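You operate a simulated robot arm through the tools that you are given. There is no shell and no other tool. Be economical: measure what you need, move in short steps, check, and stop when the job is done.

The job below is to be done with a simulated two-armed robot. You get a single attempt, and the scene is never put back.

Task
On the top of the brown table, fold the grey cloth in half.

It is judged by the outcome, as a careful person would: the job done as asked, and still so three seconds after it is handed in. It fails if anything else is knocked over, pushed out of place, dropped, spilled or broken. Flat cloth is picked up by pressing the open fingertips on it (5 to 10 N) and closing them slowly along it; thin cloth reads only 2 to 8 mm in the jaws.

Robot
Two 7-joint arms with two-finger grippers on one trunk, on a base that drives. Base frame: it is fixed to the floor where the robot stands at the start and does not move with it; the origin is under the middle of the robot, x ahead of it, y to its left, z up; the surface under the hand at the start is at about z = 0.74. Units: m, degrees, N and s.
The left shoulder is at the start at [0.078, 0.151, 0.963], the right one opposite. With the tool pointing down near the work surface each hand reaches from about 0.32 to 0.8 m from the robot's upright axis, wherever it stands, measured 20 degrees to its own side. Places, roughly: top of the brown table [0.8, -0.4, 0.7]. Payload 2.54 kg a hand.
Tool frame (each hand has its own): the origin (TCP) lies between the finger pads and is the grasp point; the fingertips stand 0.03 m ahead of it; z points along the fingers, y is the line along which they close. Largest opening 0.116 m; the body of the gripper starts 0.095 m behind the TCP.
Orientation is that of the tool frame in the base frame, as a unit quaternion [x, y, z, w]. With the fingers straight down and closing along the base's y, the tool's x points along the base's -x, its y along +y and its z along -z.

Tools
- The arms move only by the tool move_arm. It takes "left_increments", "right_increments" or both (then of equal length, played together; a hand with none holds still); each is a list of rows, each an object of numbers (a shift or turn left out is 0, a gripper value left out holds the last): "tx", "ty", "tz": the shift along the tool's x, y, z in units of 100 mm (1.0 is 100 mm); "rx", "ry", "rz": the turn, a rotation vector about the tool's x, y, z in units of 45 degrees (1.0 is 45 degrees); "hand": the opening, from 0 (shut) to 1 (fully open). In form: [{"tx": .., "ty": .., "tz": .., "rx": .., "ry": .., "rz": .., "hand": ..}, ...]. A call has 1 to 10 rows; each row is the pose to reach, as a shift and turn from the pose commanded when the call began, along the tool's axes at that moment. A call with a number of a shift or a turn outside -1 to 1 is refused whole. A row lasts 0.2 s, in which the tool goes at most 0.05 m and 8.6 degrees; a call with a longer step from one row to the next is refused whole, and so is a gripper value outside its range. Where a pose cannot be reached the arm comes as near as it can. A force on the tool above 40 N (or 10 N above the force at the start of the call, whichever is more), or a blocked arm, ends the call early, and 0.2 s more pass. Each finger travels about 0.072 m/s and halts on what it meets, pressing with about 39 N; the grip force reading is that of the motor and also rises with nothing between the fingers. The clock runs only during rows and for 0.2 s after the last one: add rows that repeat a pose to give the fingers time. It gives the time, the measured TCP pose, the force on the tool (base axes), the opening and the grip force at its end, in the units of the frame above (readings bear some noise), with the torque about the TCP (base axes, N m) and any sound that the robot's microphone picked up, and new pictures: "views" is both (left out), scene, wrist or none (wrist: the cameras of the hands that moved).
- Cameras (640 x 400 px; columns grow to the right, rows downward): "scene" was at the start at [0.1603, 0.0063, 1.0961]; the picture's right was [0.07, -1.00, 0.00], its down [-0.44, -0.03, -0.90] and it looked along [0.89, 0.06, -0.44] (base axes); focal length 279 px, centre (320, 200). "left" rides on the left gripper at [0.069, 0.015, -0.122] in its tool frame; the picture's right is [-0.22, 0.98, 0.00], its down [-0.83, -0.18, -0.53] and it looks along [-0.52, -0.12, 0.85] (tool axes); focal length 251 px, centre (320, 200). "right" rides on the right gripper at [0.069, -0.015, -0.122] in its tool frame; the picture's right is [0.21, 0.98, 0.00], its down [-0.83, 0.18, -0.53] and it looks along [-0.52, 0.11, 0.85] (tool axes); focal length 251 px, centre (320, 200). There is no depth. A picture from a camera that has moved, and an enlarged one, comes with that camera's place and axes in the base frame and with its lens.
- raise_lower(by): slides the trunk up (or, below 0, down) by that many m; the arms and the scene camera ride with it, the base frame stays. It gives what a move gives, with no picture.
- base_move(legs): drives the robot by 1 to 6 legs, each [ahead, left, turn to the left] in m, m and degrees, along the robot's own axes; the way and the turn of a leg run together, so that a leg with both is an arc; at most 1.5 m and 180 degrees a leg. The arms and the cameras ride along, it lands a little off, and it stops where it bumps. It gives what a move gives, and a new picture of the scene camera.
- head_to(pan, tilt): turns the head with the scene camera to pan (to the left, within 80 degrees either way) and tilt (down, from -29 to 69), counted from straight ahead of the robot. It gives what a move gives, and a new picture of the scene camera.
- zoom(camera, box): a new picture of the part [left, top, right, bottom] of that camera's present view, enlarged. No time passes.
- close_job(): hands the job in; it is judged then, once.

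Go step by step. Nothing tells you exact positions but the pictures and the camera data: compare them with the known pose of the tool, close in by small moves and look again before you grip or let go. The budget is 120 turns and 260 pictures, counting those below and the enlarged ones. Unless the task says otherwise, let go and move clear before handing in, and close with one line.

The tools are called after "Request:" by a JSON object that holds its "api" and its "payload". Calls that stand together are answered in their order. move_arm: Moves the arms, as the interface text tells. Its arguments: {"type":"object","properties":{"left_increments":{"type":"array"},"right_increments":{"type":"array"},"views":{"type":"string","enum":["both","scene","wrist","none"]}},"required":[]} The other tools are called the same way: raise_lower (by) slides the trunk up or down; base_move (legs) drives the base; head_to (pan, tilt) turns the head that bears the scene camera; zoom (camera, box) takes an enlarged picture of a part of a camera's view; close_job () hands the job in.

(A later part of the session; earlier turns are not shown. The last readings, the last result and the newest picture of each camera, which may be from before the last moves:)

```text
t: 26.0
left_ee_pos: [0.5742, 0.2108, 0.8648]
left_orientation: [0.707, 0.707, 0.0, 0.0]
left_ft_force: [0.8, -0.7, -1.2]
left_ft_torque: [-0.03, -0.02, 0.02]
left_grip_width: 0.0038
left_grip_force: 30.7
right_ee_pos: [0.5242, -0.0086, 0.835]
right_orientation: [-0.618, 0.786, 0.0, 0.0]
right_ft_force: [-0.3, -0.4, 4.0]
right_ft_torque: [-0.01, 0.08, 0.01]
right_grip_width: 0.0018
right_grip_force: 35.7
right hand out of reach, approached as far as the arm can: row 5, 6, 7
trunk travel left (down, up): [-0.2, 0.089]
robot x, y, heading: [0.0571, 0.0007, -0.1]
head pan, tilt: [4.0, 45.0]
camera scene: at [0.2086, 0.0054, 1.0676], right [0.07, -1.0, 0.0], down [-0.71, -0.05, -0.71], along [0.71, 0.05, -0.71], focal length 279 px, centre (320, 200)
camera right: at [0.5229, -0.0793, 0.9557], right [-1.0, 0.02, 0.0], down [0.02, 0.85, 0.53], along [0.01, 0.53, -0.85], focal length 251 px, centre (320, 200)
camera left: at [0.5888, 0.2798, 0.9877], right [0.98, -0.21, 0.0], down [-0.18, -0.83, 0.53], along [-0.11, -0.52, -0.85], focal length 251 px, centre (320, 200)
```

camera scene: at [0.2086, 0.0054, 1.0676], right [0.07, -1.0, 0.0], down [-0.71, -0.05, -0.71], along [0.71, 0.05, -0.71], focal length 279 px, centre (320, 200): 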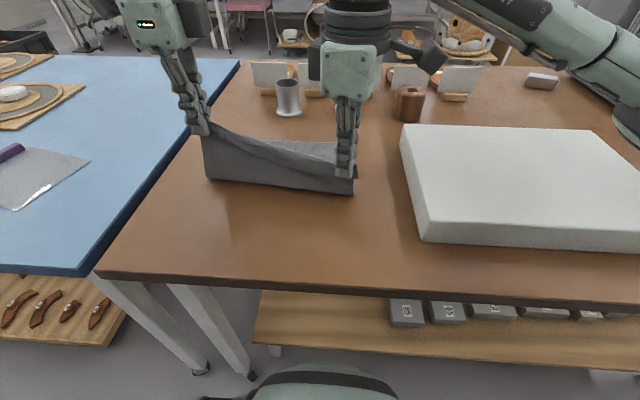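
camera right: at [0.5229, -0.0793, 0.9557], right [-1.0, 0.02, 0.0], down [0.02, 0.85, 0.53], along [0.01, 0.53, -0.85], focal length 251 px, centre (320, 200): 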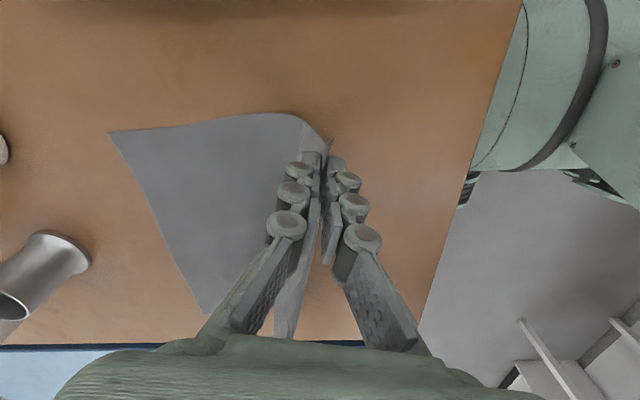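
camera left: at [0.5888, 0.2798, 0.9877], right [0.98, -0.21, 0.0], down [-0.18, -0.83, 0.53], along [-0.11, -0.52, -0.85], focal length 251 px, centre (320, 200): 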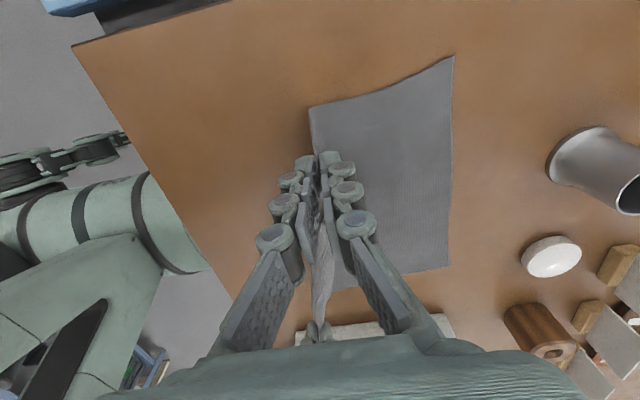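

The left followed, but the right wrist ran out of reach at this yaw and lags behind. I'll take about 20° of yaw off the right hand while bringing it level with the left.

Request:
{"api": "move_arm", "payload": {"right_increments": [{"rz": 0.17}, {"rz": 0.34, "tx": -0.03, "ty": -0.15, "tz": -0.1}, {"rz": 0.45, "tx": -0.06, "ty": -0.3, "tz": -0.2}, {"rz": 0.45, "tx": -0.083, "ty": -0.474, "tz": -0.3}, {"rz": 0.45, "tx": -0.083, "ty": -0.474, "tz": -0.3}], "views": "scene"}}

```text
t: 27.2
left_ee_pos: [0.5741, 0.2113, 0.8652]
left_orientation: [0.707, 0.707, 0.001, 0.001]
left_ft_force: [-2.0, 0.8, 6.5]
left_ft_torque: [-0.09, -0.04, 0.04]
left_grip_width: 0.0
left_grip_force: 25.7
right_ee_pos: [0.5725, -0.011, 0.8669]
right_orientation: [-0.471, 0.882, 0.001, 0.0]
right_ft_force: [0.0, 0.0, -0.1]
right_ft_torque: [0.01, -0.02, 0.0]
right_grip_width: 0.0053
right_grip_force: 33.9
trunk travel left (down, up): [-0.2, 0.089]
robot x, y, heading: [0.0587, -0.0009, -0.1]
head pan, tilt: [4.0, 45.0]
camera scene: at [0.2085, 0.0054, 1.0677], right [0.07, -1.0, 0.0], down [-0.71, -0.05, -0.71], along [0.71, 0.05, -0.71], focal length 279 px, centre (320, 200)
```

scene: 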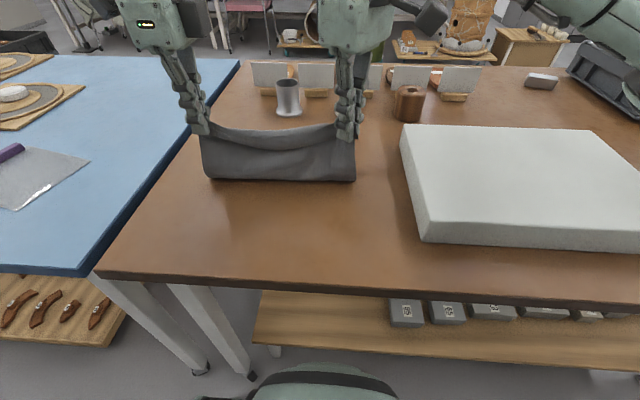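

Both hands are level now and the cloth hangs evenly between them. I'll continue toward the far edge, reducing the right yaw further.

Request:
{"api": "move_arm", "payload": {"left_increments": [{"tx": 0.01, "ty": 0.15, "tz": 0.0}, {"tx": 0.02, "ty": 0.3, "tz": 0.03}, {"tx": 0.03, "ty": 0.45, "tz": 0.07}, {"tx": 0.04, "ty": 0.6, "tz": 0.11}, {"tx": 0.05, "ty": 0.7, "tz": 0.15}, {"tx": 0.05, "ty": 0.7, "tz": 0.15}], "right_increments": [{"rz": 0.1, "tx": -0.074, "ty": -0.131, "tz": 0.0}, {"rz": 0.2, "tx": -0.149, "ty": -0.261, "tz": 0.03}, {"rz": 0.3, "tx": -0.223, "ty": -0.392, "tz": 0.07}, {"rz": 0.4, "tx": -0.297, "ty": -0.523, "tz": 0.11}, {"rz": 0.45, "tx": -0.347, "ty": -0.61, "tz": 0.15}, {"rz": 0.45, "tx": -0.347, "ty": -0.61, "tz": 0.15}], "views": "both"}}

```text
t: 28.6
left_ee_pos: [0.6433, 0.216, 0.8494]
left_orientation: [0.707, 0.707, 0.001, 0.0]
left_ft_force: [-0.8, 0.3, 3.8]
left_ft_torque: [-0.01, -0.03, 0.01]
left_grip_width: 0.001
left_grip_force: 32.7
right_ee_pos: [0.6441, -0.016, 0.8509]
right_orientation: [-0.309, 0.951, 0.0, -0.001]
right_ft_force: [0.8, -0.2, 3.1]
right_ft_torque: [-0.17, -0.09, -0.01]
right_grip_width: 0.003
right_grip_force: 37.2
trunk travel left (down, up): [-0.2, 0.089]
robot x, y, heading: [0.0574, -0.0003, -0.3]
head pan, tilt: [4.0, 45.0]
camera scene: at [0.2085, 0.0055, 1.0677], right [0.07, -1.0, 0.0], down [-0.71, -0.05, -0.71], along [0.71, 0.05, -0.71], focal length 279 px, centre (320, 200)
camera right: at [0.5963, -0.0691, 0.9718], right [-0.75, 0.67, 0.0], down [0.56, 0.63, 0.53], along [0.36, 0.4, -0.85], focal length 251 px, centre (320, 200)
camera left: at [0.6585, 0.2845, 0.9729], right [0.98, -0.21, 0.0], down [-0.18, -0.83, 0.53], along [-0.11, -0.52, -0.85], focal length 251 px, centre (320, 200)
```

scene: 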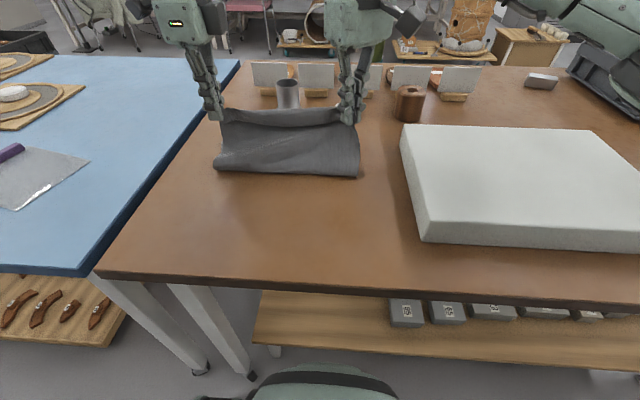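
right: 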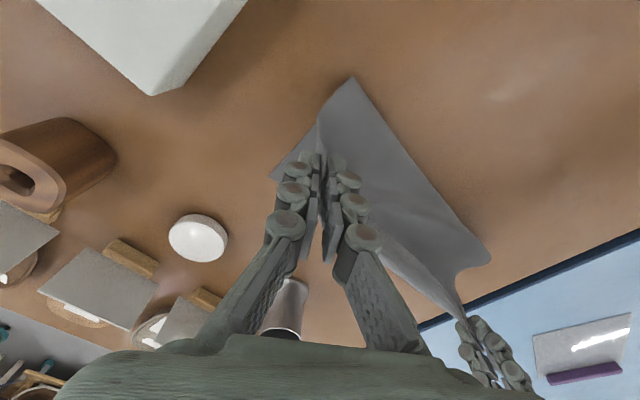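
left: 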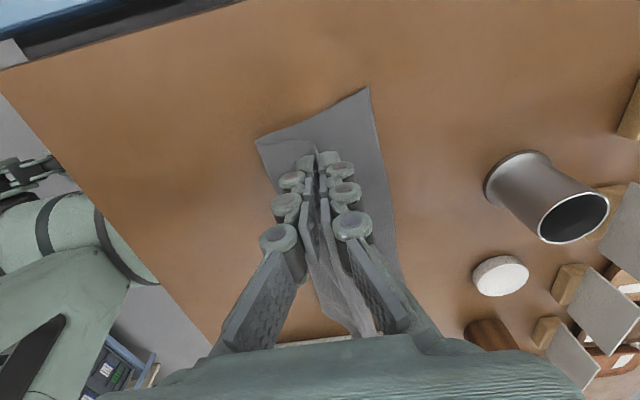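

The far corners are now at about x 0.69 on the left and 0.715 on the right, with the fold line near x = 0.59. I'll lower both hands toward the far edge, stopping about 2 cm above the table.

Request:
{"api": "move_arm", "payload": {"left_increments": [{"tx": 0.02, "ty": 0.08, "tz": 0.12}, {"tx": 0.04, "ty": 0.16, "tz": 0.24}, {"tx": 0.06, "ty": 0.24, "tz": 0.36}, {"tx": 0.08, "ty": 0.34, "tz": 0.48}, {"tx": 0.08, "ty": 0.34, "tz": 0.55}], "right_increments": [{"tx": -0.1, "ty": -0.07, "tz": 0.12}, {"tx": -0.2, "ty": -0.14, "tz": 0.24}, {"tx": -0.3, "ty": -0.21, "tz": 0.36}, {"tx": -0.405, "ty": -0.294, "tz": 0.48}, {"tx": -0.405, "ty": -0.294, "tz": 0.57}], "views": "both"}}

```text
t: 29.8
left_ee_pos: [0.6777, 0.2248, 0.7944]
left_orientation: [0.707, 0.707, 0.001, 0.001]
left_ft_force: [0.8, -1.1, -2.6]
left_ft_torque: [0.01, 0.02, 0.0]
left_grip_width: 0.0038
left_grip_force: 32.6
right_ee_pos: [0.6937, -0.0151, 0.7944]
right_orientation: [-0.309, 0.951, 0.0, 0.001]
right_ft_force: [-0.3, -0.5, 1.3]
right_ft_torque: [0.08, 0.08, 0.01]
right_grip_width: 0.004
right_grip_force: 30.5
trunk travel left (down, up): [-0.2, 0.089]
robot x, y, heading: [0.0589, -0.0003, -0.1]
head pan, tilt: [4.0, 45.0]
camera scene: at [0.2085, 0.0054, 1.0677], right [0.07, -1.0, 0.0], down [-0.71, -0.05, -0.71], along [0.71, 0.05, -0.71], focal length 279 px, centre (320, 200)
camera right: at [0.6463, -0.069, 0.9154], right [-0.75, 0.66, 0.0], down [0.56, 0.63, 0.53], along [0.36, 0.4, -0.84], focal length 251 px, centre (320, 200)
camera left: at [0.6925, 0.2923, 0.9174], right [0.98, -0.21, 0.0], down [-0.18, -0.83, 0.53], along [-0.11, -0.52, -0.85], focal length 251 px, centre (320, 200)
```

scene: 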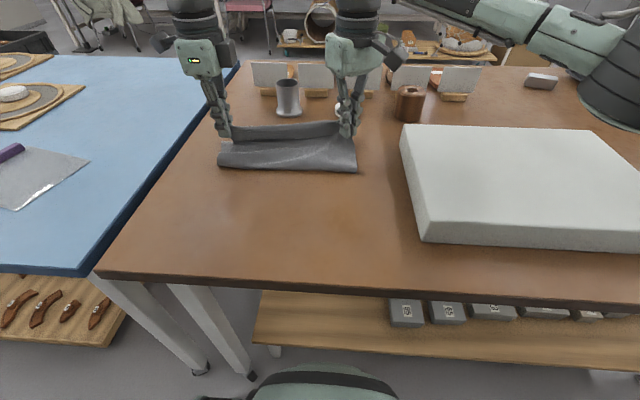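
right: 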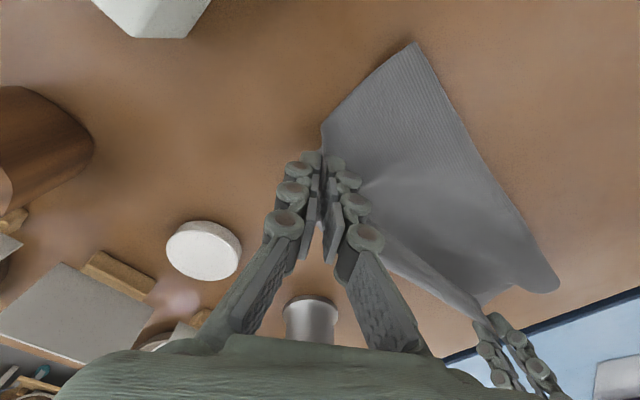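
left: 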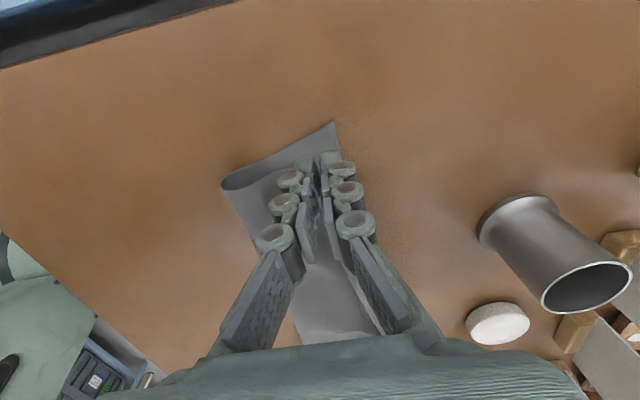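

The alignment with the far edge is good. I'll lower until the tips just touch, nudging slightly outward.

Request:
{"api": "move_arm", "payload": {"left_increments": [{"ty": 0.03, "tz": 0.08}, {"ty": 0.06, "tz": 0.14}, {"ty": 0.06, "tz": 0.19}, {"ty": 0.06, "tz": 0.205}], "right_increments": [{"tx": -0.025, "ty": -0.02, "tz": 0.08}, {"tx": -0.05, "ty": -0.035, "tz": 0.14}, {"tx": -0.05, "ty": -0.035, "tz": 0.19}, {"tx": -0.05, "ty": -0.035, "tz": 0.205}], "views": "both"}}

```text
t: 30.8
left_ee_pos: [0.6837, 0.2243, 0.7734]
left_orientation: [0.707, 0.707, 0.0, 0.0]
left_ft_force: [1.4, 0.3, -2.6]
left_ft_torque: [-0.01, 0.02, 0.01]
left_grip_width: 0.0011
left_grip_force: 28.2
right_ee_pos: [0.6983, -0.0153, 0.7746]
right_orientation: [-0.309, 0.951, 0.0, 0.0]
right_ft_force: [0.1, 0.7, -0.6]
right_ft_torque: [-0.01, -0.03, -0.03]
right_grip_width: 0.003
right_grip_force: 30.0
trunk travel left (down, up): [-0.2, 0.089]
robot x, y, heading: [0.0604, -0.0001, 0.2]
head pan, tilt: [4.0, 45.0]
camera scene: at [0.2085, 0.0054, 1.0677], right [0.07, -1.0, 0.0], down [-0.71, -0.05, -0.71], along [0.71, 0.05, -0.71], focal length 279 px, centre (320, 200)
camera right: at [0.6514, -0.0687, 0.8944], right [-0.75, 0.66, 0.0], down [0.56, 0.63, 0.53], along [0.35, 0.4, -0.85], focal length 251 px, centre (320, 200)
camera left: at [0.6979, 0.2927, 0.8969], right [0.98, -0.21, 0.0], down [-0.18, -0.83, 0.53], along [-0.11, -0.52, -0.85], focal length 251 px, centre (320, 200)
```

scene: 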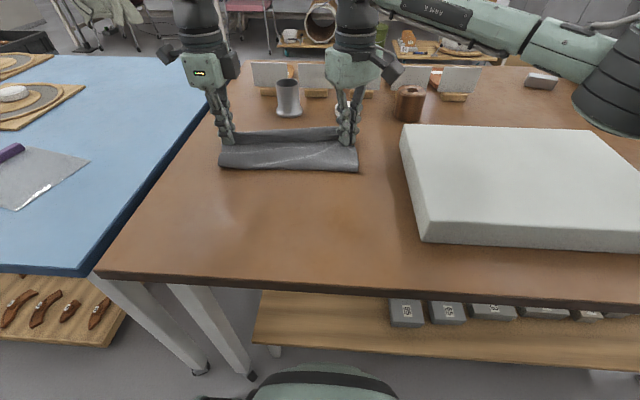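
right: 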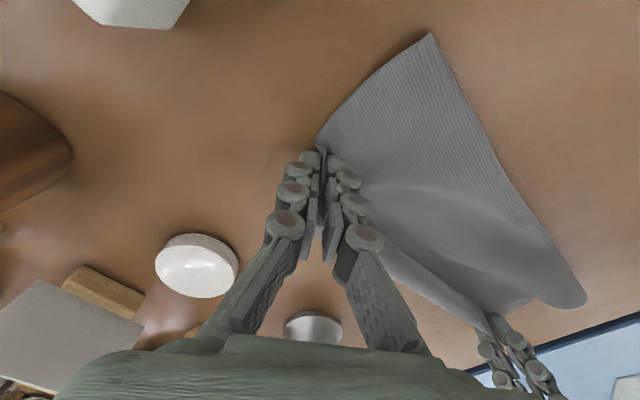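
left: 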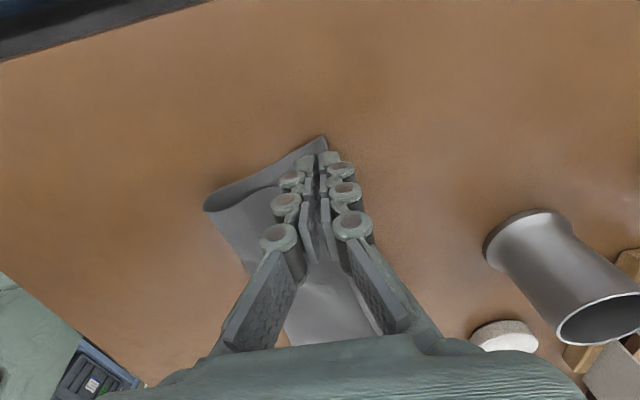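

The tips are down on the far edge. I'll open gently and lift straight up.

Request:
{"api": "move_arm", "payload": {"left_increments": [{"hand": 0.1}, {"hand": 0.2}, {"hand": 0.25}, {"tz": -0.1}, {"tz": -0.3}, {"tz": -0.6}, {"tz": -0.9}, {"tz": -0.9}], "right_increments": [{"hand": 0.1}, {"hand": 0.2}, {"hand": 0.25}, {"tz": -0.1}, {"tz": -0.3}, {"tz": -0.6}, {"tz": -0.9}, {"tz": -0.9}], "views": "both"}}

```text
t: 32.6
left_ee_pos: [0.6826, 0.2259, 0.8644]
left_orientation: [0.707, 0.707, 0.001, 0.0]
left_ft_force: [-0.6, 0.5, 1.0]
left_ft_torque: [0.0, -0.02, -0.03]
left_grip_width: 0.0292
left_grip_force: 0.0
right_ee_pos: [0.7009, -0.0146, 0.8637]
right_orientation: [-0.31, 0.951, 0.0, 0.0]
right_ft_force: [0.3, -0.1, 0.0]
right_ft_torque: [0.02, -0.01, 0.03]
right_grip_width: 0.0287
right_grip_force: 0.1
trunk travel left (down, up): [-0.2, 0.089]
robot x, y, heading: [0.0564, 0.0015, 0.2]
head pan, tilt: [4.0, 45.0]
camera scene: at [0.2087, 0.0054, 1.0676], right [0.07, -1.0, 0.0], down [-0.71, -0.05, -0.71], along [0.71, 0.05, -0.71], focal length 279 px, centre (320, 200)
camera right: at [0.6526, -0.0687, 0.9836], right [-0.75, 0.66, 0.0], down [0.56, 0.63, 0.53], along [0.35, 0.4, -0.85], focal length 251 px, centre (320, 200)
camera left: at [0.6981, 0.2934, 0.9877], right [0.98, -0.21, 0.0], down [-0.18, -0.83, 0.53], along [-0.11, -0.52, -0.85], focal length 251 px, centre (320, 200)
```

scene: 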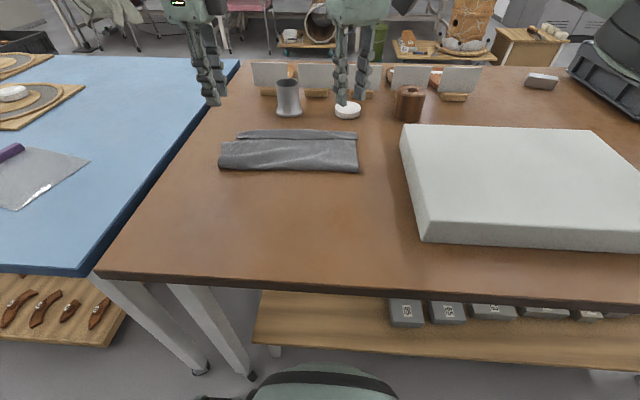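
right: 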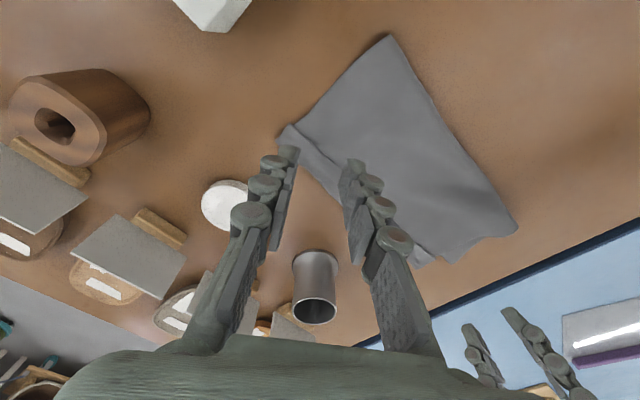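
left: 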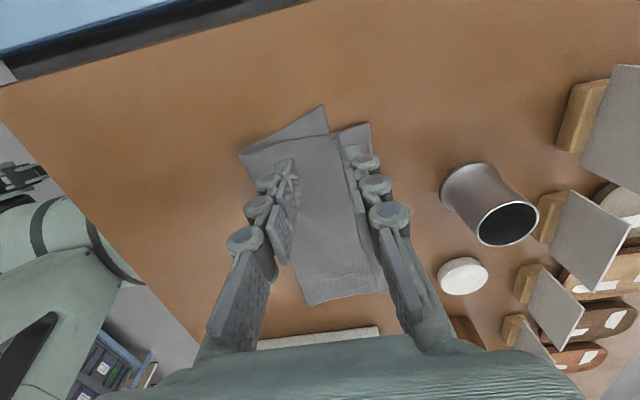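

The cloth is folded over, with a line visible near the far edge. I'll raise the hands a bit more, pull them back and inspect.

Request:
{"api": "move_arm", "payload": {"left_increments": [{"tz": -0.3, "ty": -0.2}, {"tz": -0.5, "ty": -0.5}, {"tz": -0.5, "tx": 0.2, "ty": -0.9}], "right_increments": [{"tz": -0.3, "tx": 0.15}, {"tz": -0.5, "tx": 0.45}, {"tz": -0.5, "tx": 0.9}], "views": "scene"}}

Request:
{"api": "zoom", "payload": {"camera": "scene", "box": [190, 80, 390, 205]}}

Request:
{"api": "zoom", "payload": {"camera": "left", "box": [0, 0, 640, 400]}}

```text
t: 33.4
left_ee_pos: [0.5916, 0.2419, 0.9154]
left_orientation: [0.707, 0.707, 0.002, 0.001]
left_ft_force: [0.3, 0.2, -0.1]
left_ft_torque: [0.0, 0.0, 0.0]
left_grip_width: 0.029
left_grip_force: 0.0
right_ee_pos: [0.6264, -0.0694, 0.9129]
right_orientation: [-0.31, 0.951, 0.001, 0.0]
right_ft_force: [0.9, -0.4, -0.4]
right_ft_torque: [0.0, -0.03, 0.0]
right_grip_width: 0.029
right_grip_force: 0.1
trunk travel left (down, up): [-0.2, 0.089]
robot x, y, heading: [0.0578, -0.0029, -0.2]
head pan, tilt: [4.0, 45.0]
camera scene: at [0.2081, 0.0054, 1.0678], right [0.07, -1.0, 0.0], down [-0.7, -0.05, -0.71], along [0.71, 0.05, -0.71], focal length 279 px, centre (320, 200)
```

scene: 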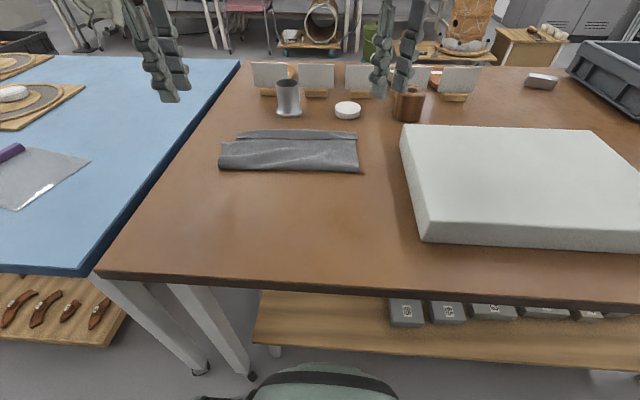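

```text
3.20 times, centred on (290, 142) of scene
camera zoom: at [0.2081, 0.0054, 1.0678], right [0.07, -1.0, 0.0], down [-0.7, -0.05, -0.71], along [0.71, 0.05, -0.71], focal length 893 px, centre (416, 384)
```

zoom: 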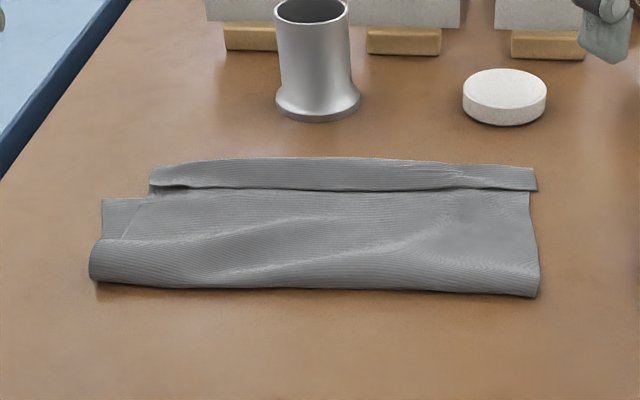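

```text
1.00 times, centred on (320, 200) of left (not enlarged: the box is as wide or as high as the picture)
camera zoom: at [0.6065, 0.311, 1.0384], right [0.98, -0.21, 0.0], down [-0.18, -0.83, 0.53], along [-0.11, -0.52, -0.85], focal length 251 px, centre (320, 200)
```

zoom: 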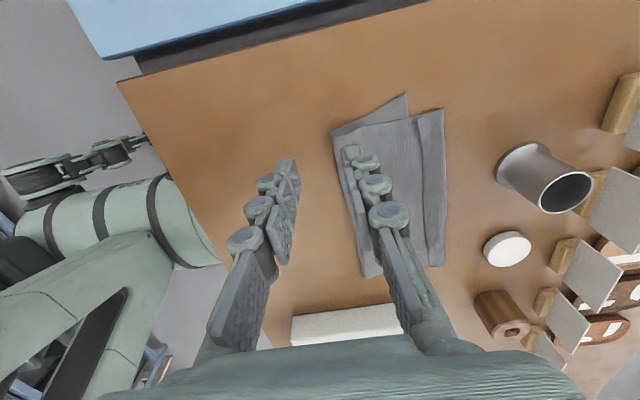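

The cloth is folded, but the top layer overshoots the bottom's far edge by 2–4 cm and has a small pleat near its edge. I'll regrip the overhanging top edge, lift it slightly and bring it back into line. First I'll move above it.

Request:
{"api": "move_arm", "payload": {"left_increments": [{"ty": 0.3, "tx": -0.08}, {"ty": 0.6, "tx": -0.18}, {"ty": 0.9, "tx": -0.27}, {"ty": 0.9, "tx": -0.27}], "right_increments": [{"tx": -0.3, "rz": -0.1}, {"tx": -0.6, "rz": -0.2}, {"tx": -0.9, "rz": -0.3}, {"tx": -0.9, "ty": -0.1, "rz": -0.4}], "views": "wrist"}}

```text
t: 34.4
left_ee_pos: [0.686, 0.2139, 0.9134]
left_orientation: [0.707, 0.707, 0.001, 0.0]
left_ft_force: [-0.7, -0.5, -0.1]
left_ft_torque: [0.03, -0.01, -0.03]
left_grip_width: 0.0292
left_grip_force: 0.2
right_ee_pos: [0.6784, -0.0331, 0.9102]
right_orientation: [-0.395, 0.919, 0.0, 0.0]
right_ft_force: [0.0, 1.1, -0.2]
right_ft_torque: [0.02, 0.0, 0.03]
right_grip_width: 0.0289
right_grip_force: 0.0
right hand out of reach, approached as far as the arm can: row 3, 4
trunk travel left (down, up): [-0.2, 0.089]
robot x, y, heading: [0.0591, 0.0023, 0.2]
head pan, tilt: [4.0, 45.0]
camera right: at [0.6424, -0.0945, 1.0309], right [-0.86, 0.52, 0.0], down [0.44, 0.72, 0.53], along [0.28, 0.46, -0.85], focal length 251 px, centre (320, 200)
camera left: at [0.6996, 0.2838, 1.0365], right [0.98, -0.21, 0.0], down [-0.18, -0.83, 0.53], along [-0.11, -0.52, -0.85], focal length 251 px, centre (320, 200)
```

right: 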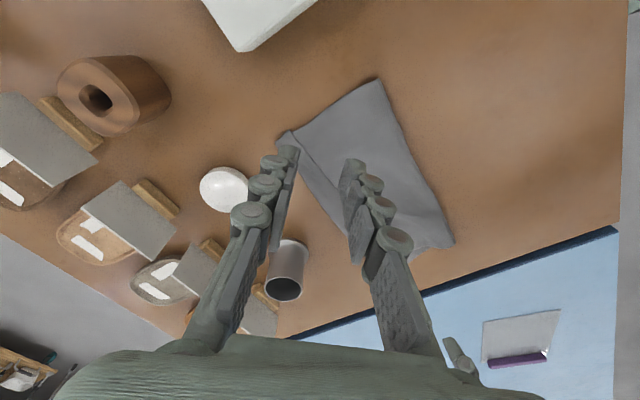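
left: 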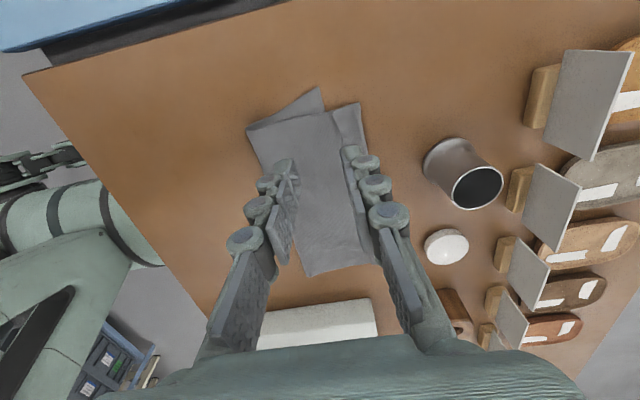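

The right wrist can't keep that yaw this far out, so I'll turn the right hand the other way, which gives an equivalent closing direction.

Request:
{"api": "move_arm", "payload": {"right_increments": [{"rz": 0.17}, {"rz": 0.34}, {"rz": 0.51}, {"rz": 0.68}, {"rz": 0.85}, {"rz": 1.0}], "views": "none"}}

Request:
{"api": "move_arm", "payload": {"right_increments": [{"rz": 0.17}, {"rz": 0.34}, {"rz": 0.51}, {"rz": 0.68}, {"rz": 0.85}, {"rz": 1.0}], "views": "none"}}

Request:
{"api": "move_arm", "payload": {"right_increments": [{"rz": 0.17}, {"rz": 0.34}, {"rz": 0.51}, {"rz": 0.68}], "views": "both"}}

```text
t: 35.8
left_ee_pos: [0.685, 0.2147, 0.9131]
left_orientation: [0.707, 0.707, 0.0, 0.001]
left_ft_force: [0.1, -0.3, 0.2]
left_ft_torque: [0.0, -0.01, -0.03]
left_grip_width: 0.0292
left_grip_force: 0.1
right_ee_pos: [0.6795, -0.0326, 0.9086]
right_orientation: [-0.011, 1.0, 0.0, 0.0]
right_ft_force: [-0.2, -0.4, 0.2]
right_ft_torque: [-0.02, -0.02, 0.0]
right_grip_width: 0.0291
right_grip_force: 0.0
trunk travel left (down, up): [-0.2, 0.089]
robot x, y, heading: [0.0596, -0.0005, -0.3]
head pan, tilt: [4.0, 45.0]
```

```text
t: 37.2
left_ee_pos: [0.6853, 0.2144, 0.9131]
left_orientation: [0.707, 0.707, 0.001, 0.001]
left_ft_force: [0.0, 0.2, -0.1]
left_ft_torque: [0.01, -0.02, 0.01]
left_grip_width: 0.0289
left_grip_force: 0.0
right_ee_pos: [0.6777, -0.0326, 0.9087]
right_orientation: [0.372, 0.928, 0.0, 0.0]
right_ft_force: [1.0, -0.4, 0.2]
right_ft_torque: [0.03, -0.01, 0.02]
right_grip_width: 0.0291
right_grip_force: 0.2
trunk travel left (down, up): [-0.2, 0.089]
robot x, y, heading: [0.0552, 0.0019, -0.1]
head pan, tilt: [4.0, 45.0]
```

```text
t: 38.2
left_ee_pos: [0.6872, 0.2161, 0.9134]
left_orientation: [0.707, 0.707, 0.0, 0.0]
left_ft_force: [0.8, -0.6, 0.9]
left_ft_torque: [0.02, 0.0, -0.05]
left_grip_width: 0.0291
left_grip_force: 0.1
right_ee_pos: [0.6783, -0.0326, 0.9095]
right_orientation: [0.604, 0.797, 0.0, -0.001]
right_ft_force: [0.8, -1.1, 0.3]
right_ft_torque: [-0.02, -0.01, 0.01]
right_grip_width: 0.0292
right_grip_force: 0.0
trunk travel left (down, up): [-0.2, 0.089]
robot x, y, heading: [0.0583, 0.0002, -0.0]
head pan, tilt: [4.0, 45.0]
camera scene: at [0.2087, 0.0054, 1.0676], right [0.07, -1.0, 0.0], down [-0.71, -0.05, -0.71], along [0.71, 0.05, -0.71], focal length 279 px, centre (320, 200)
camera right: at [0.6458, 0.0298, 1.0296], right [0.88, 0.47, 0.0], down [0.4, -0.75, 0.53], along [0.25, -0.47, -0.85], focal length 251 px, centre (320, 200)
```

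scene: 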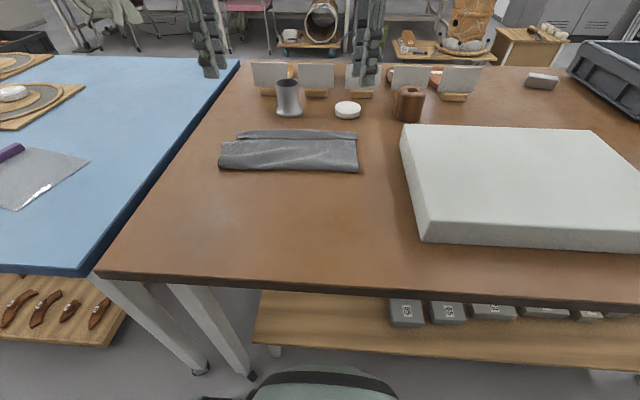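
right: 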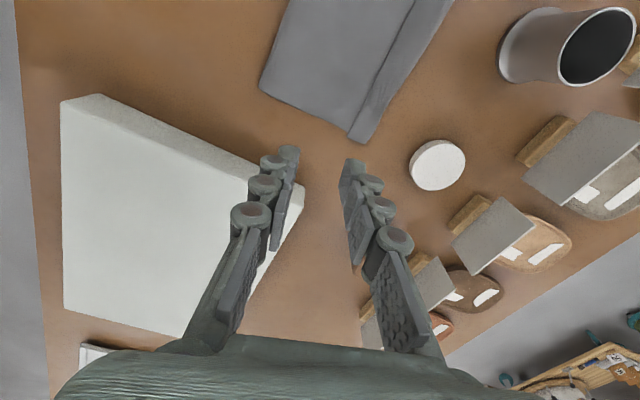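

This yaw works well for the right hand. The top edge is at x ≈ 0.735 with the pleat crease at 0.71, so I'll move both hands above that strip.

Request:
{"api": "move_arm", "payload": {"left_increments": [{"tx": -0.125, "ty": 0.2, "tz": 0.1}, {"tx": -0.125, "ty": 0.35, "tz": 0.4}, {"tx": -0.125, "ty": 0.35, "tz": 0.75}, {"tx": -0.125, "ty": 0.35, "tz": 1.0}, {"tx": -0.125, "ty": 0.35, "tz": 1.0}], "right_increments": [{"tx": 0.03, "ty": 0.25, "tz": 0.1, "hand": 0.23}, {"tx": 0.047, "ty": 0.519, "tz": 0.4}, {"tx": 0.047, "ty": 0.519, "tz": 0.75}, {"tx": 0.047, "ty": 0.519, "tz": 1.0}, {"tx": 0.047, "ty": 0.519, "tz": 1.0}], "views": "wrist"}}

```text
t: 39.4
left_ee_pos: [0.7083, 0.2116, 0.8125]
left_orientation: [0.707, 0.707, 0.001, 0.002]
left_ft_force: [0.2, -0.1, 0.5]
left_ft_torque: [-0.01, 0.0, 0.02]
left_grip_width: 0.0292
left_grip_force: 0.1
left hand out of reach, approached as far as the arm can: row 1, 2, 3, 4, 5
right_ee_pos: [0.7282, -0.0156, 0.8073]
right_orientation: [0.603, 0.798, 0.0, -0.001]
right_ft_force: [0.1, -0.5, -0.6]
right_ft_torque: [0.02, -0.01, 0.02]
right_grip_width: 0.0269
right_grip_force: 0.0
trunk travel left (down, up): [-0.2, 0.089]
robot x, y, heading: [0.0596, -0.0004, 0.2]
head pan, tilt: [4.0, 45.0]
camera right: at [0.695, 0.0473, 0.9285], right [0.88, 0.47, 0.0], down [0.4, -0.75, 0.53], along [0.25, -0.47, -0.85], focal length 251 px, centre (320, 200)
camera left: at [0.7207, 0.281, 0.9363], right [0.98, -0.21, 0.0], down [-0.18, -0.83, 0.53], along [-0.11, -0.52, -0.85], focal length 251 px, centre (320, 200)
```

right: 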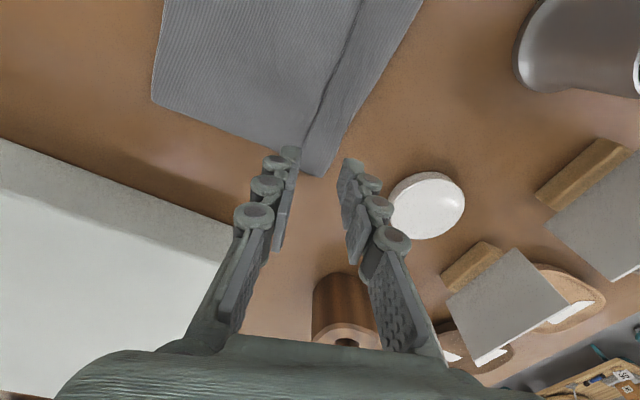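
left: 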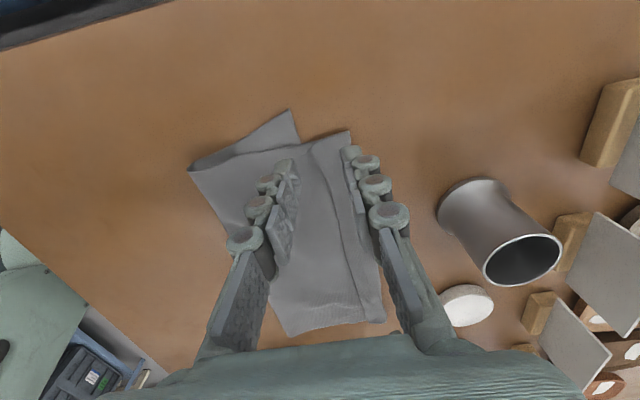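

The left is at its reach limit with full yaw, so I'll take 25° of yaw off it and re-centre it, then set the right 6 mm inward.

Request:
{"api": "move_arm", "payload": {"left_increments": [{"rz": -0.17}, {"rz": -0.34}, {"rz": -0.5, "tx": -0.05, "ty": 0.07}, {"rz": -0.55, "tx": -0.086, "ty": 0.14, "hand": 0.22}, {"rz": -0.55, "tx": -0.086, "ty": 0.14}], "right_increments": [{"hand": 0.2}, {"ty": -0.03}, {"ty": -0.06}, {"ty": -0.06, "tz": 0.1}, {"ty": -0.06, "tz": 0.2}], "views": "wrist"}}

```text
t: 40.6
left_ee_pos: [0.7065, 0.2125, 0.8161]
left_orientation: [0.538, 0.843, 0.001, 0.001]
left_ft_force: [0.7, 0.5, -0.2]
left_ft_torque: [-0.03, 0.01, 0.01]
left_grip_width: 0.0253
left_grip_force: 0.0
left hand out of reach, approached as far as the arm can: row 3, 4, 5
right_ee_pos: [0.7228, -0.0175, 0.7887]
right_orientation: [0.603, 0.798, 0.001, 0.0]
right_ft_force: [0.0, 0.8, -0.9]
right_ft_torque: [-0.02, -0.01, 0.0]
right_grip_width: 0.0231
right_grip_force: 0.0
trunk travel left (down, up): [-0.2, 0.089]
robot x, y, heading: [0.0572, -0.0033, -0.1]
head pan, tilt: [4.0, 45.0]
camera right: at [0.6891, 0.0458, 0.909], right [0.88, 0.47, 0.0], down [0.4, -0.75, 0.53], along [0.25, -0.47, -0.85], focal length 251 px, centre (320, 200)
camera left: at [0.6905, 0.2806, 0.9392], right [0.98, 0.22, 0.0], down [0.18, -0.82, 0.54], along [0.12, -0.52, -0.84], focal length 251 px, centre (320, 200)
```

right: 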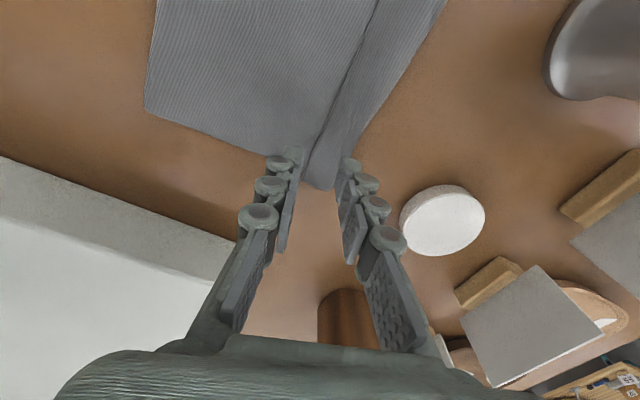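
left: 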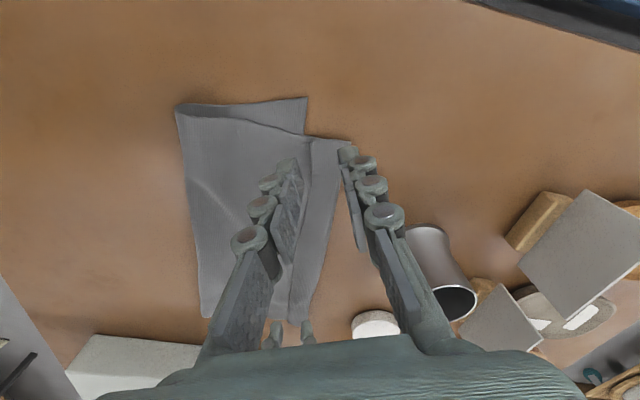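

The left hand has the same limit, so I'll turn it the other way too, as I did with the right.

Request:
{"api": "move_arm", "payload": {"left_increments": [{"rz": -0.17, "tz": -0.2}, {"rz": -0.34, "tz": -0.4}, {"rz": -0.51, "tz": -0.4}, {"rz": -0.68, "tz": -0.4}, {"rz": -0.85, "tz": -0.4}, {"rz": -1.0, "tz": -0.4}], "views": "none"}}

Request:
{"api": "move_arm", "payload": {"left_increments": [{"rz": -0.17}, {"rz": -0.34}, {"rz": -0.51}, {"rz": -0.68}, {"rz": -0.85}, {"rz": -1.0}], "views": "none"}}

Request:
{"api": "move_arm", "payload": {"left_increments": [{"rz": -0.17}, {"rz": -0.34}, {"rz": -0.51}, {"rz": -0.68}, {"rz": -0.85}, {"rz": -1.0}], "views": "both"}}

```text
t: 42.0
left_ee_pos: [0.7061, 0.2102, 0.8565]
left_orientation: [0.174, 0.985, -0.001, 0.001]
left_ft_force: [-0.1, 0.1, 1.4]
left_ft_torque: [0.03, 0.02, -0.01]
left_grip_width: 0.0257
left_grip_force: 0.1
right_ee_pos: [0.7225, -0.0173, 0.7895]
right_orientation: [0.603, 0.798, 0.001, 0.0]
right_ft_force: [1.0, 0.1, -0.2]
right_ft_torque: [0.01, 0.0, 0.02]
right_grip_width: 0.0233
right_grip_force: 0.1
trunk travel left (down, up): [-0.2, 0.089]
robot x, y, heading: [0.0613, -0.0005, 0.0]
head pan, tilt: [4.0, 45.0]
```

```text
t: 43.4
left_ee_pos: [0.706, 0.2118, 0.8562]
left_orientation: [-0.216, 0.976, 0.0, 0.001]
left_ft_force: [0.3, -0.3, -0.1]
left_ft_torque: [-0.02, -0.03, 0.01]
left_grip_width: 0.0257
left_grip_force: 0.1
right_ee_pos: [0.7218, -0.017, 0.789]
right_orientation: [0.603, 0.798, -0.001, 0.0]
right_ft_force: [-0.4, -1.2, 0.7]
right_ft_torque: [0.02, 0.03, 0.01]
right_grip_width: 0.0232
right_grip_force: 0.1
trunk travel left (down, up): [-0.2, 0.089]
robot x, y, heading: [0.0599, 0.0016, -0.0]
head pan, tilt: [4.0, 45.0]
```

```text
t: 44.8
left_ee_pos: [0.7065, 0.2115, 0.8576]
left_orientation: [-0.573, 0.819, -0.001, 0.0]
left_ft_force: [-0.5, 0.0, 0.1]
left_ft_torque: [0.0, 0.01, 0.02]
left_grip_width: 0.0257
left_grip_force: 0.1
right_ee_pos: [0.7233, -0.0171, 0.7886]
right_orientation: [0.604, 0.797, -0.001, -0.001]
right_ft_force: [0.2, -0.1, -0.9]
right_ft_torque: [0.03, 0.0, 0.01]
right_grip_width: 0.0232
right_grip_force: 0.1
trunk travel left (down, up): [-0.2, 0.089]
robot x, y, heading: [0.0619, 0.0022, -0.2]
head pan, tilt: [4.0, 45.0]
camera scene: at [0.2087, 0.0054, 1.0676], right [0.07, -1.0, 0.0], down [-0.71, -0.05, -0.71], along [0.71, 0.05, -0.71], focal length 279 px, centre (320, 200)
camera left: at [0.6674, 0.1516, 0.9796], right [-0.84, 0.54, 0.0], down [0.45, 0.71, 0.53], along [0.29, 0.45, -0.85], focal length 251 px, centre (320, 200)
```

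scene: 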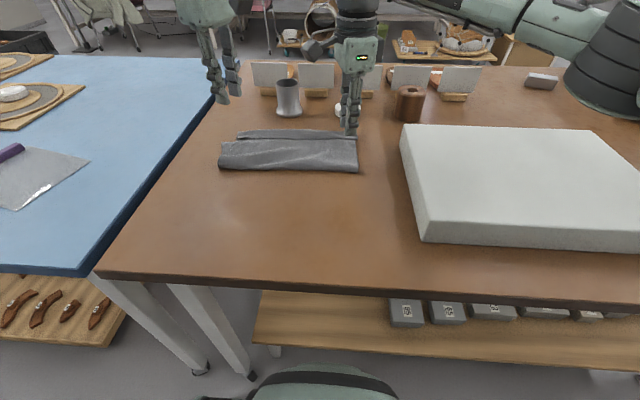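
left: 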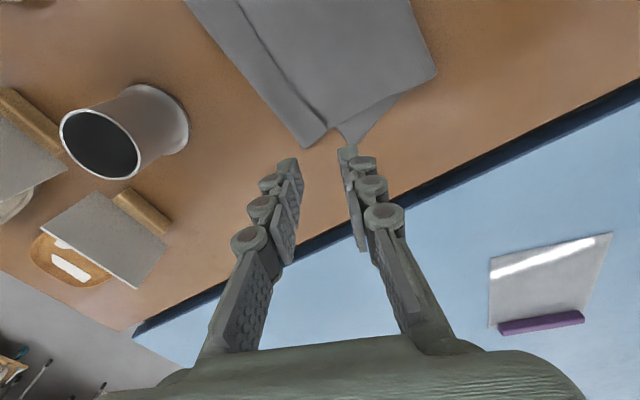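

Both hands now have good yaw. I'll set the left over the strip at x ≈ 0.711, y ≈ 0.203, 2 cm above it.

Request:
{"api": "move_arm", "payload": {"left_increments": [{"tx": 0.064, "ty": -0.071, "tz": 0.2}, {"tx": 0.064, "ty": -0.071, "tz": 0.45}, {"tx": 0.064, "ty": -0.071, "tz": 0.68}, {"tx": 0.064, "ty": -0.071, "tz": 0.68}], "views": "wrist"}}

```text
t: 45.8
left_ee_pos: [0.7008, 0.21, 0.7889]
left_orientation: [-0.572, 0.82, -0.001, 0.002]
left_ft_force: [-0.3, 0.1, -0.5]
left_ft_torque: [0.0, 0.01, -0.01]
left_grip_width: 0.0253
left_grip_force: 0.1
left hand out of reach, approached as far as the arm can: row 1, 2, 3, 4
right_ee_pos: [0.7232, -0.0171, 0.7885]
right_orientation: [0.603, 0.798, 0.0, 0.001]
right_ft_force: [0.6, -0.4, 0.0]
right_ft_torque: [0.01, -0.01, 0.0]
right_grip_width: 0.0234
right_grip_force: 0.1
trunk travel left (down, up): [-0.2, 0.089]
robot x, y, heading: [0.0576, 0.0041, -0.0]
head pan, tilt: [4.0, 45.0]
camera left: at [0.6628, 0.1501, 0.9116], right [-0.84, 0.54, 0.0], down [0.45, 0.71, 0.53], along [0.29, 0.45, -0.85], focal length 251 px, centre (320, 200)
```

left: 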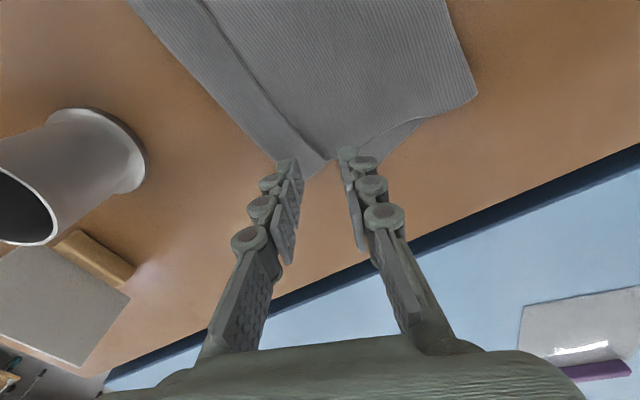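

The left can't go further out, but at x ≈ 0.70 it straddles the existing pleat, which is an easy thing to pinch. I'll nudge it inward in y and lower both to touch.

Request:
{"api": "move_arm", "payload": {"left_increments": [{"tx": 0.08, "ty": -0.01}, {"tx": 0.08, "ty": -0.01, "tz": 0.1}, {"tx": 0.08, "ty": -0.01, "tz": 0.15}, {"tx": 0.08, "ty": -0.01, "tz": 0.175}, {"tx": 0.08, "ty": -0.01, "tz": 0.175}], "right_increments": [{"tz": 0.0}, {"tz": 0.1}, {"tz": 0.15}, {"tz": 0.18}, {"tz": 0.18}], "views": "wrist"}}

```text
t: 47.0
left_ee_pos: [0.696, 0.2048, 0.7721]
left_orientation: [-0.572, 0.82, -0.002, 0.001]
left_ft_force: [0.5, 0.0, 0.7]
left_ft_torque: [0.03, -0.03, 0.02]
left_grip_width: 0.0253
left_grip_force: 0.0
left hand out of reach, approached as far as the arm can: row 2, 3, 4, 5
right_ee_pos: [0.7226, -0.0158, 0.7708]
right_orientation: [0.604, 0.797, 0.001, 0.001]
right_ft_force: [-0.2, -0.6, 2.7]
right_ft_torque: [-0.01, 0.02, 0.0]
right_grip_width: 0.0229
right_grip_force: 0.1
trunk travel left (down, up): [-0.2, 0.089]
robot x, y, heading: [0.0626, -0.0001, 0.0]
head pan, tilt: [4.0, 45.0]
camera right: at [0.6884, 0.0463, 0.8917], right [0.88, 0.47, 0.0], down [0.4, -0.75, 0.53], along [0.25, -0.47, -0.85], focal length 251 px, centre (320, 200)
camera left: at [0.656, 0.1452, 0.8953], right [-0.84, 0.54, -0.01], down [0.45, 0.71, 0.53], along [0.29, 0.45, -0.85], focal length 251 px, centre (320, 200)
```

right: 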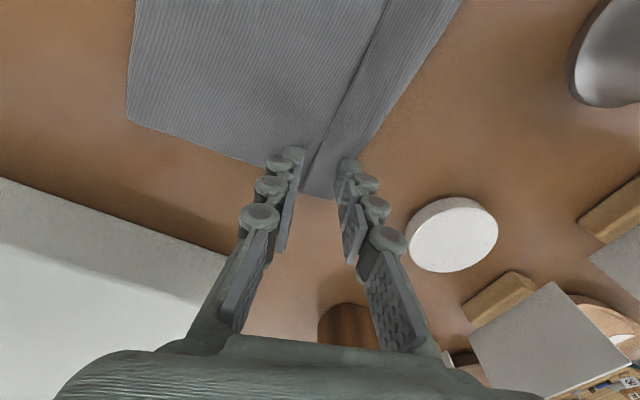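
left: 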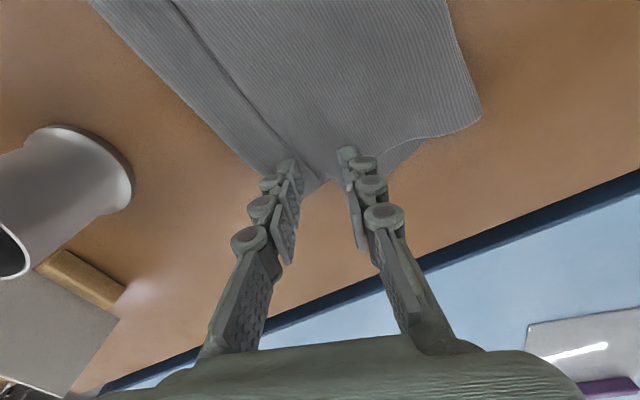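

The left fingers now straddle the pleat near the edge, which is good enough. I'll press a little more and close both slowly.

Request:
{"api": "move_arm", "payload": {"left_increments": [{"tz": 0.015}, {"tz": 0.025}, {"tz": 0.027, "hand": 0.19}, {"tz": 0.029, "hand": 0.16}, {"tz": 0.031, "hand": 0.13}, {"tz": 0.033, "hand": 0.1}, {"tz": 0.035, "hand": 0.06}, {"tz": 0.035, "hand": 0.02}, {"tz": 0.035, "hand": 0.0}, {"tz": 0.035, "hand": 0.0}], "right_increments": [{"tz": 0.01}, {"tz": 0.015}, {"tz": 0.017, "hand": 0.18}, {"tz": 0.019, "hand": 0.15}, {"tz": 0.021, "hand": 0.12}, {"tz": 0.022, "hand": 0.09}, {"tz": 0.024, "hand": 0.06}, {"tz": 0.026, "hand": 0.02}, {"tz": 0.026, "hand": 0.0}, {"tz": 0.026, "hand": 0.0}], "views": "wrist"}}

```text
t: 49.2
left_ee_pos: [0.6958, 0.2064, 0.7705]
left_orientation: [-0.572, 0.82, -0.003, 0.002]
left_ft_force: [0.7, -2.1, 0.7]
left_ft_torque: [0.01, 0.04, 0.05]
left_grip_width: 0.0041
left_grip_force: 37.7
right_ee_pos: [0.7214, -0.0162, 0.7699]
right_orientation: [0.604, 0.797, 0.001, 0.001]
right_ft_force: [0.8, 1.9, 8.9]
right_ft_torque: [0.08, -0.05, 0.01]
right_grip_width: 0.0019
right_grip_force: 31.1
trunk travel left (down, up): [-0.2, 0.089]
robot x, y, heading: [0.057, 0.0001, 0.1]
head pan, tilt: [4.0, 45.0]
camera right: at [0.6878, 0.0466, 0.8898], right [0.88, 0.47, 0.0], down [0.4, -0.75, 0.53], along [0.25, -0.47, -0.85], focal length 251 px, centre (320, 200)
camera left: at [0.6551, 0.1453, 0.894], right [-0.84, 0.54, -0.01], down [0.45, 0.71, 0.54], along [0.29, 0.45, -0.84], focal length 251 px, centre (320, 200)
```

right: 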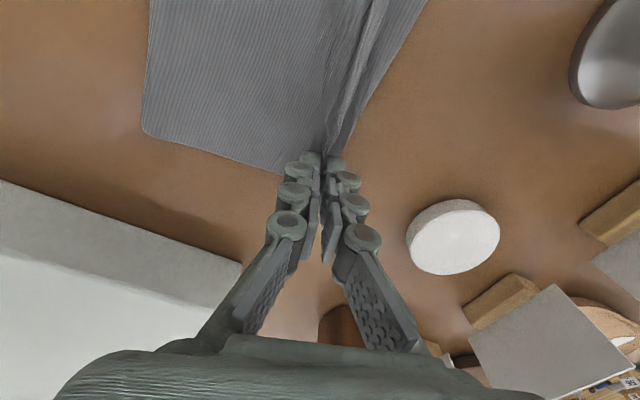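
left: 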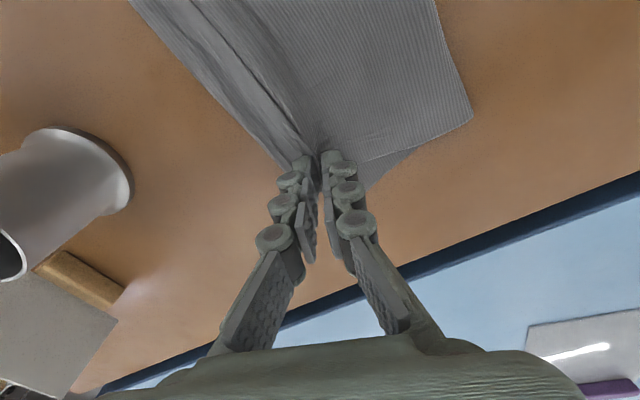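

Both hold the strip at 4.1 and 1.9 mm. I'll lift 5 cm and check that only the top layer comes up.

Request:
{"api": "move_arm", "payload": {"left_increments": [{"tz": -0.1}, {"tz": -0.25}, {"tz": -0.4}, {"tz": -0.5}, {"tz": -0.5}], "right_increments": [{"tz": -0.1}, {"tz": -0.25}, {"tz": -0.4}, {"tz": -0.5}, {"tz": -0.5}]}}

Request:
{"api": "zoom", "payload": {"camera": "scene", "box": [190, 80, 390, 205]}}

```text
t: 50.4
left_ee_pos: [0.6969, 0.2047, 0.8218]
left_orientation: [-0.572, 0.82, -0.002, 0.001]
left_ft_force: [0.5, -0.5, 0.0]
left_ft_torque: [0.05, 0.09, -0.02]
left_grip_width: 0.004
left_grip_force: 38.8
right_ee_pos: [0.7218, -0.0159, 0.8174]
right_orientation: [0.604, 0.797, 0.0, 0.001]
right_ft_force: [0.7, 0.1, -0.3]
right_ft_torque: [-0.02, -0.02, 0.03]
right_grip_width: 0.0039
right_grip_force: 38.6
trunk travel left (down, up): [-0.2, 0.089]
robot x, y, heading: [0.0598, 0.0021, -0.1]
head pan, tilt: [4.0, 45.0]
camera scene: at [0.2085, 0.0054, 1.0677], right [0.07, -1.0, 0.0], down [-0.71, -0.05, -0.71], along [0.71, 0.05, -0.71], focal length 279 px, centre (320, 200)
camera right: at [0.6875, 0.0465, 0.9389], right [0.88, 0.47, 0.0], down [0.4, -0.75, 0.53], along [0.25, -0.47, -0.85], focal length 251 px, centre (320, 200)
camera left: at [0.6574, 0.1451, 0.944], right [-0.84, 0.54, 0.0], down [0.45, 0.71, 0.53], along [0.29, 0.45, -0.84], focal length 251 px, centre (320, 200)
```

scene: 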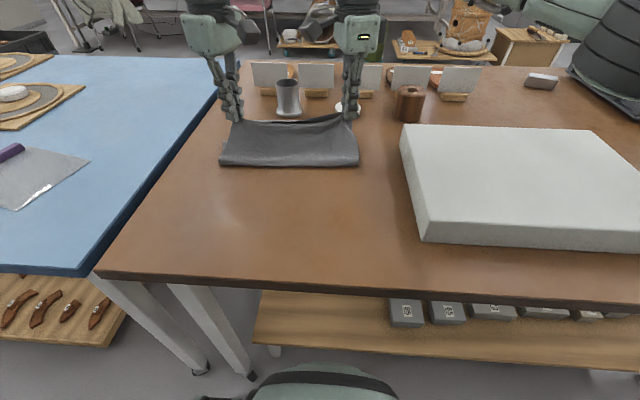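
right: 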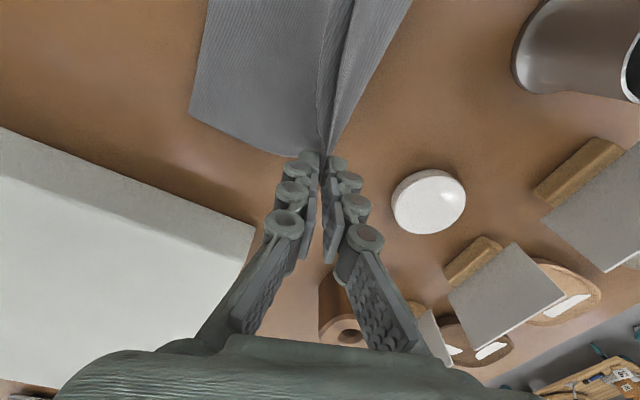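
left: 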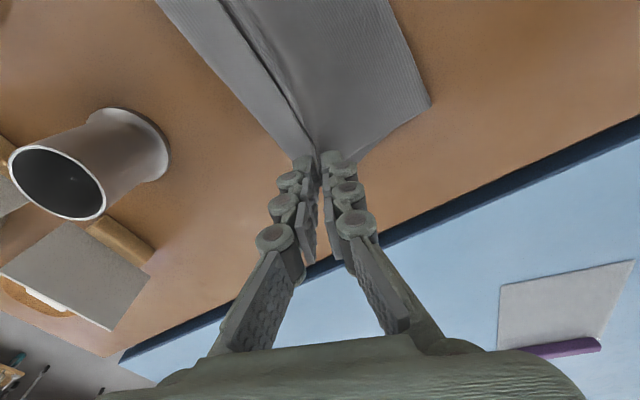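

```text
3.20 times, centred on (290, 142) of scene
camera zoom: at [0.2085, 0.0054, 1.0677], right [0.07, -1.0, 0.0], down [-0.71, -0.05, -0.71], along [0.71, 0.05, -0.71], focal length 893 px, centre (416, 384)
```

zoom: 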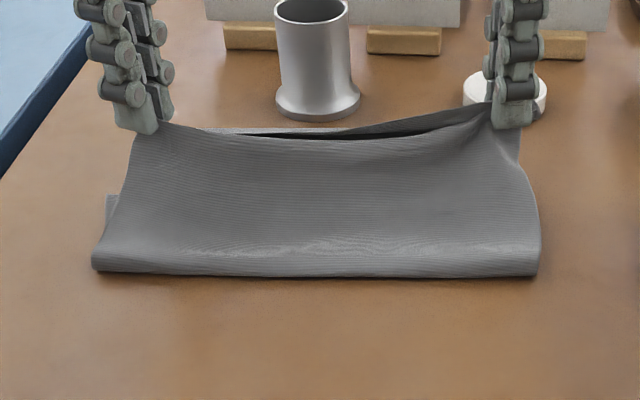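

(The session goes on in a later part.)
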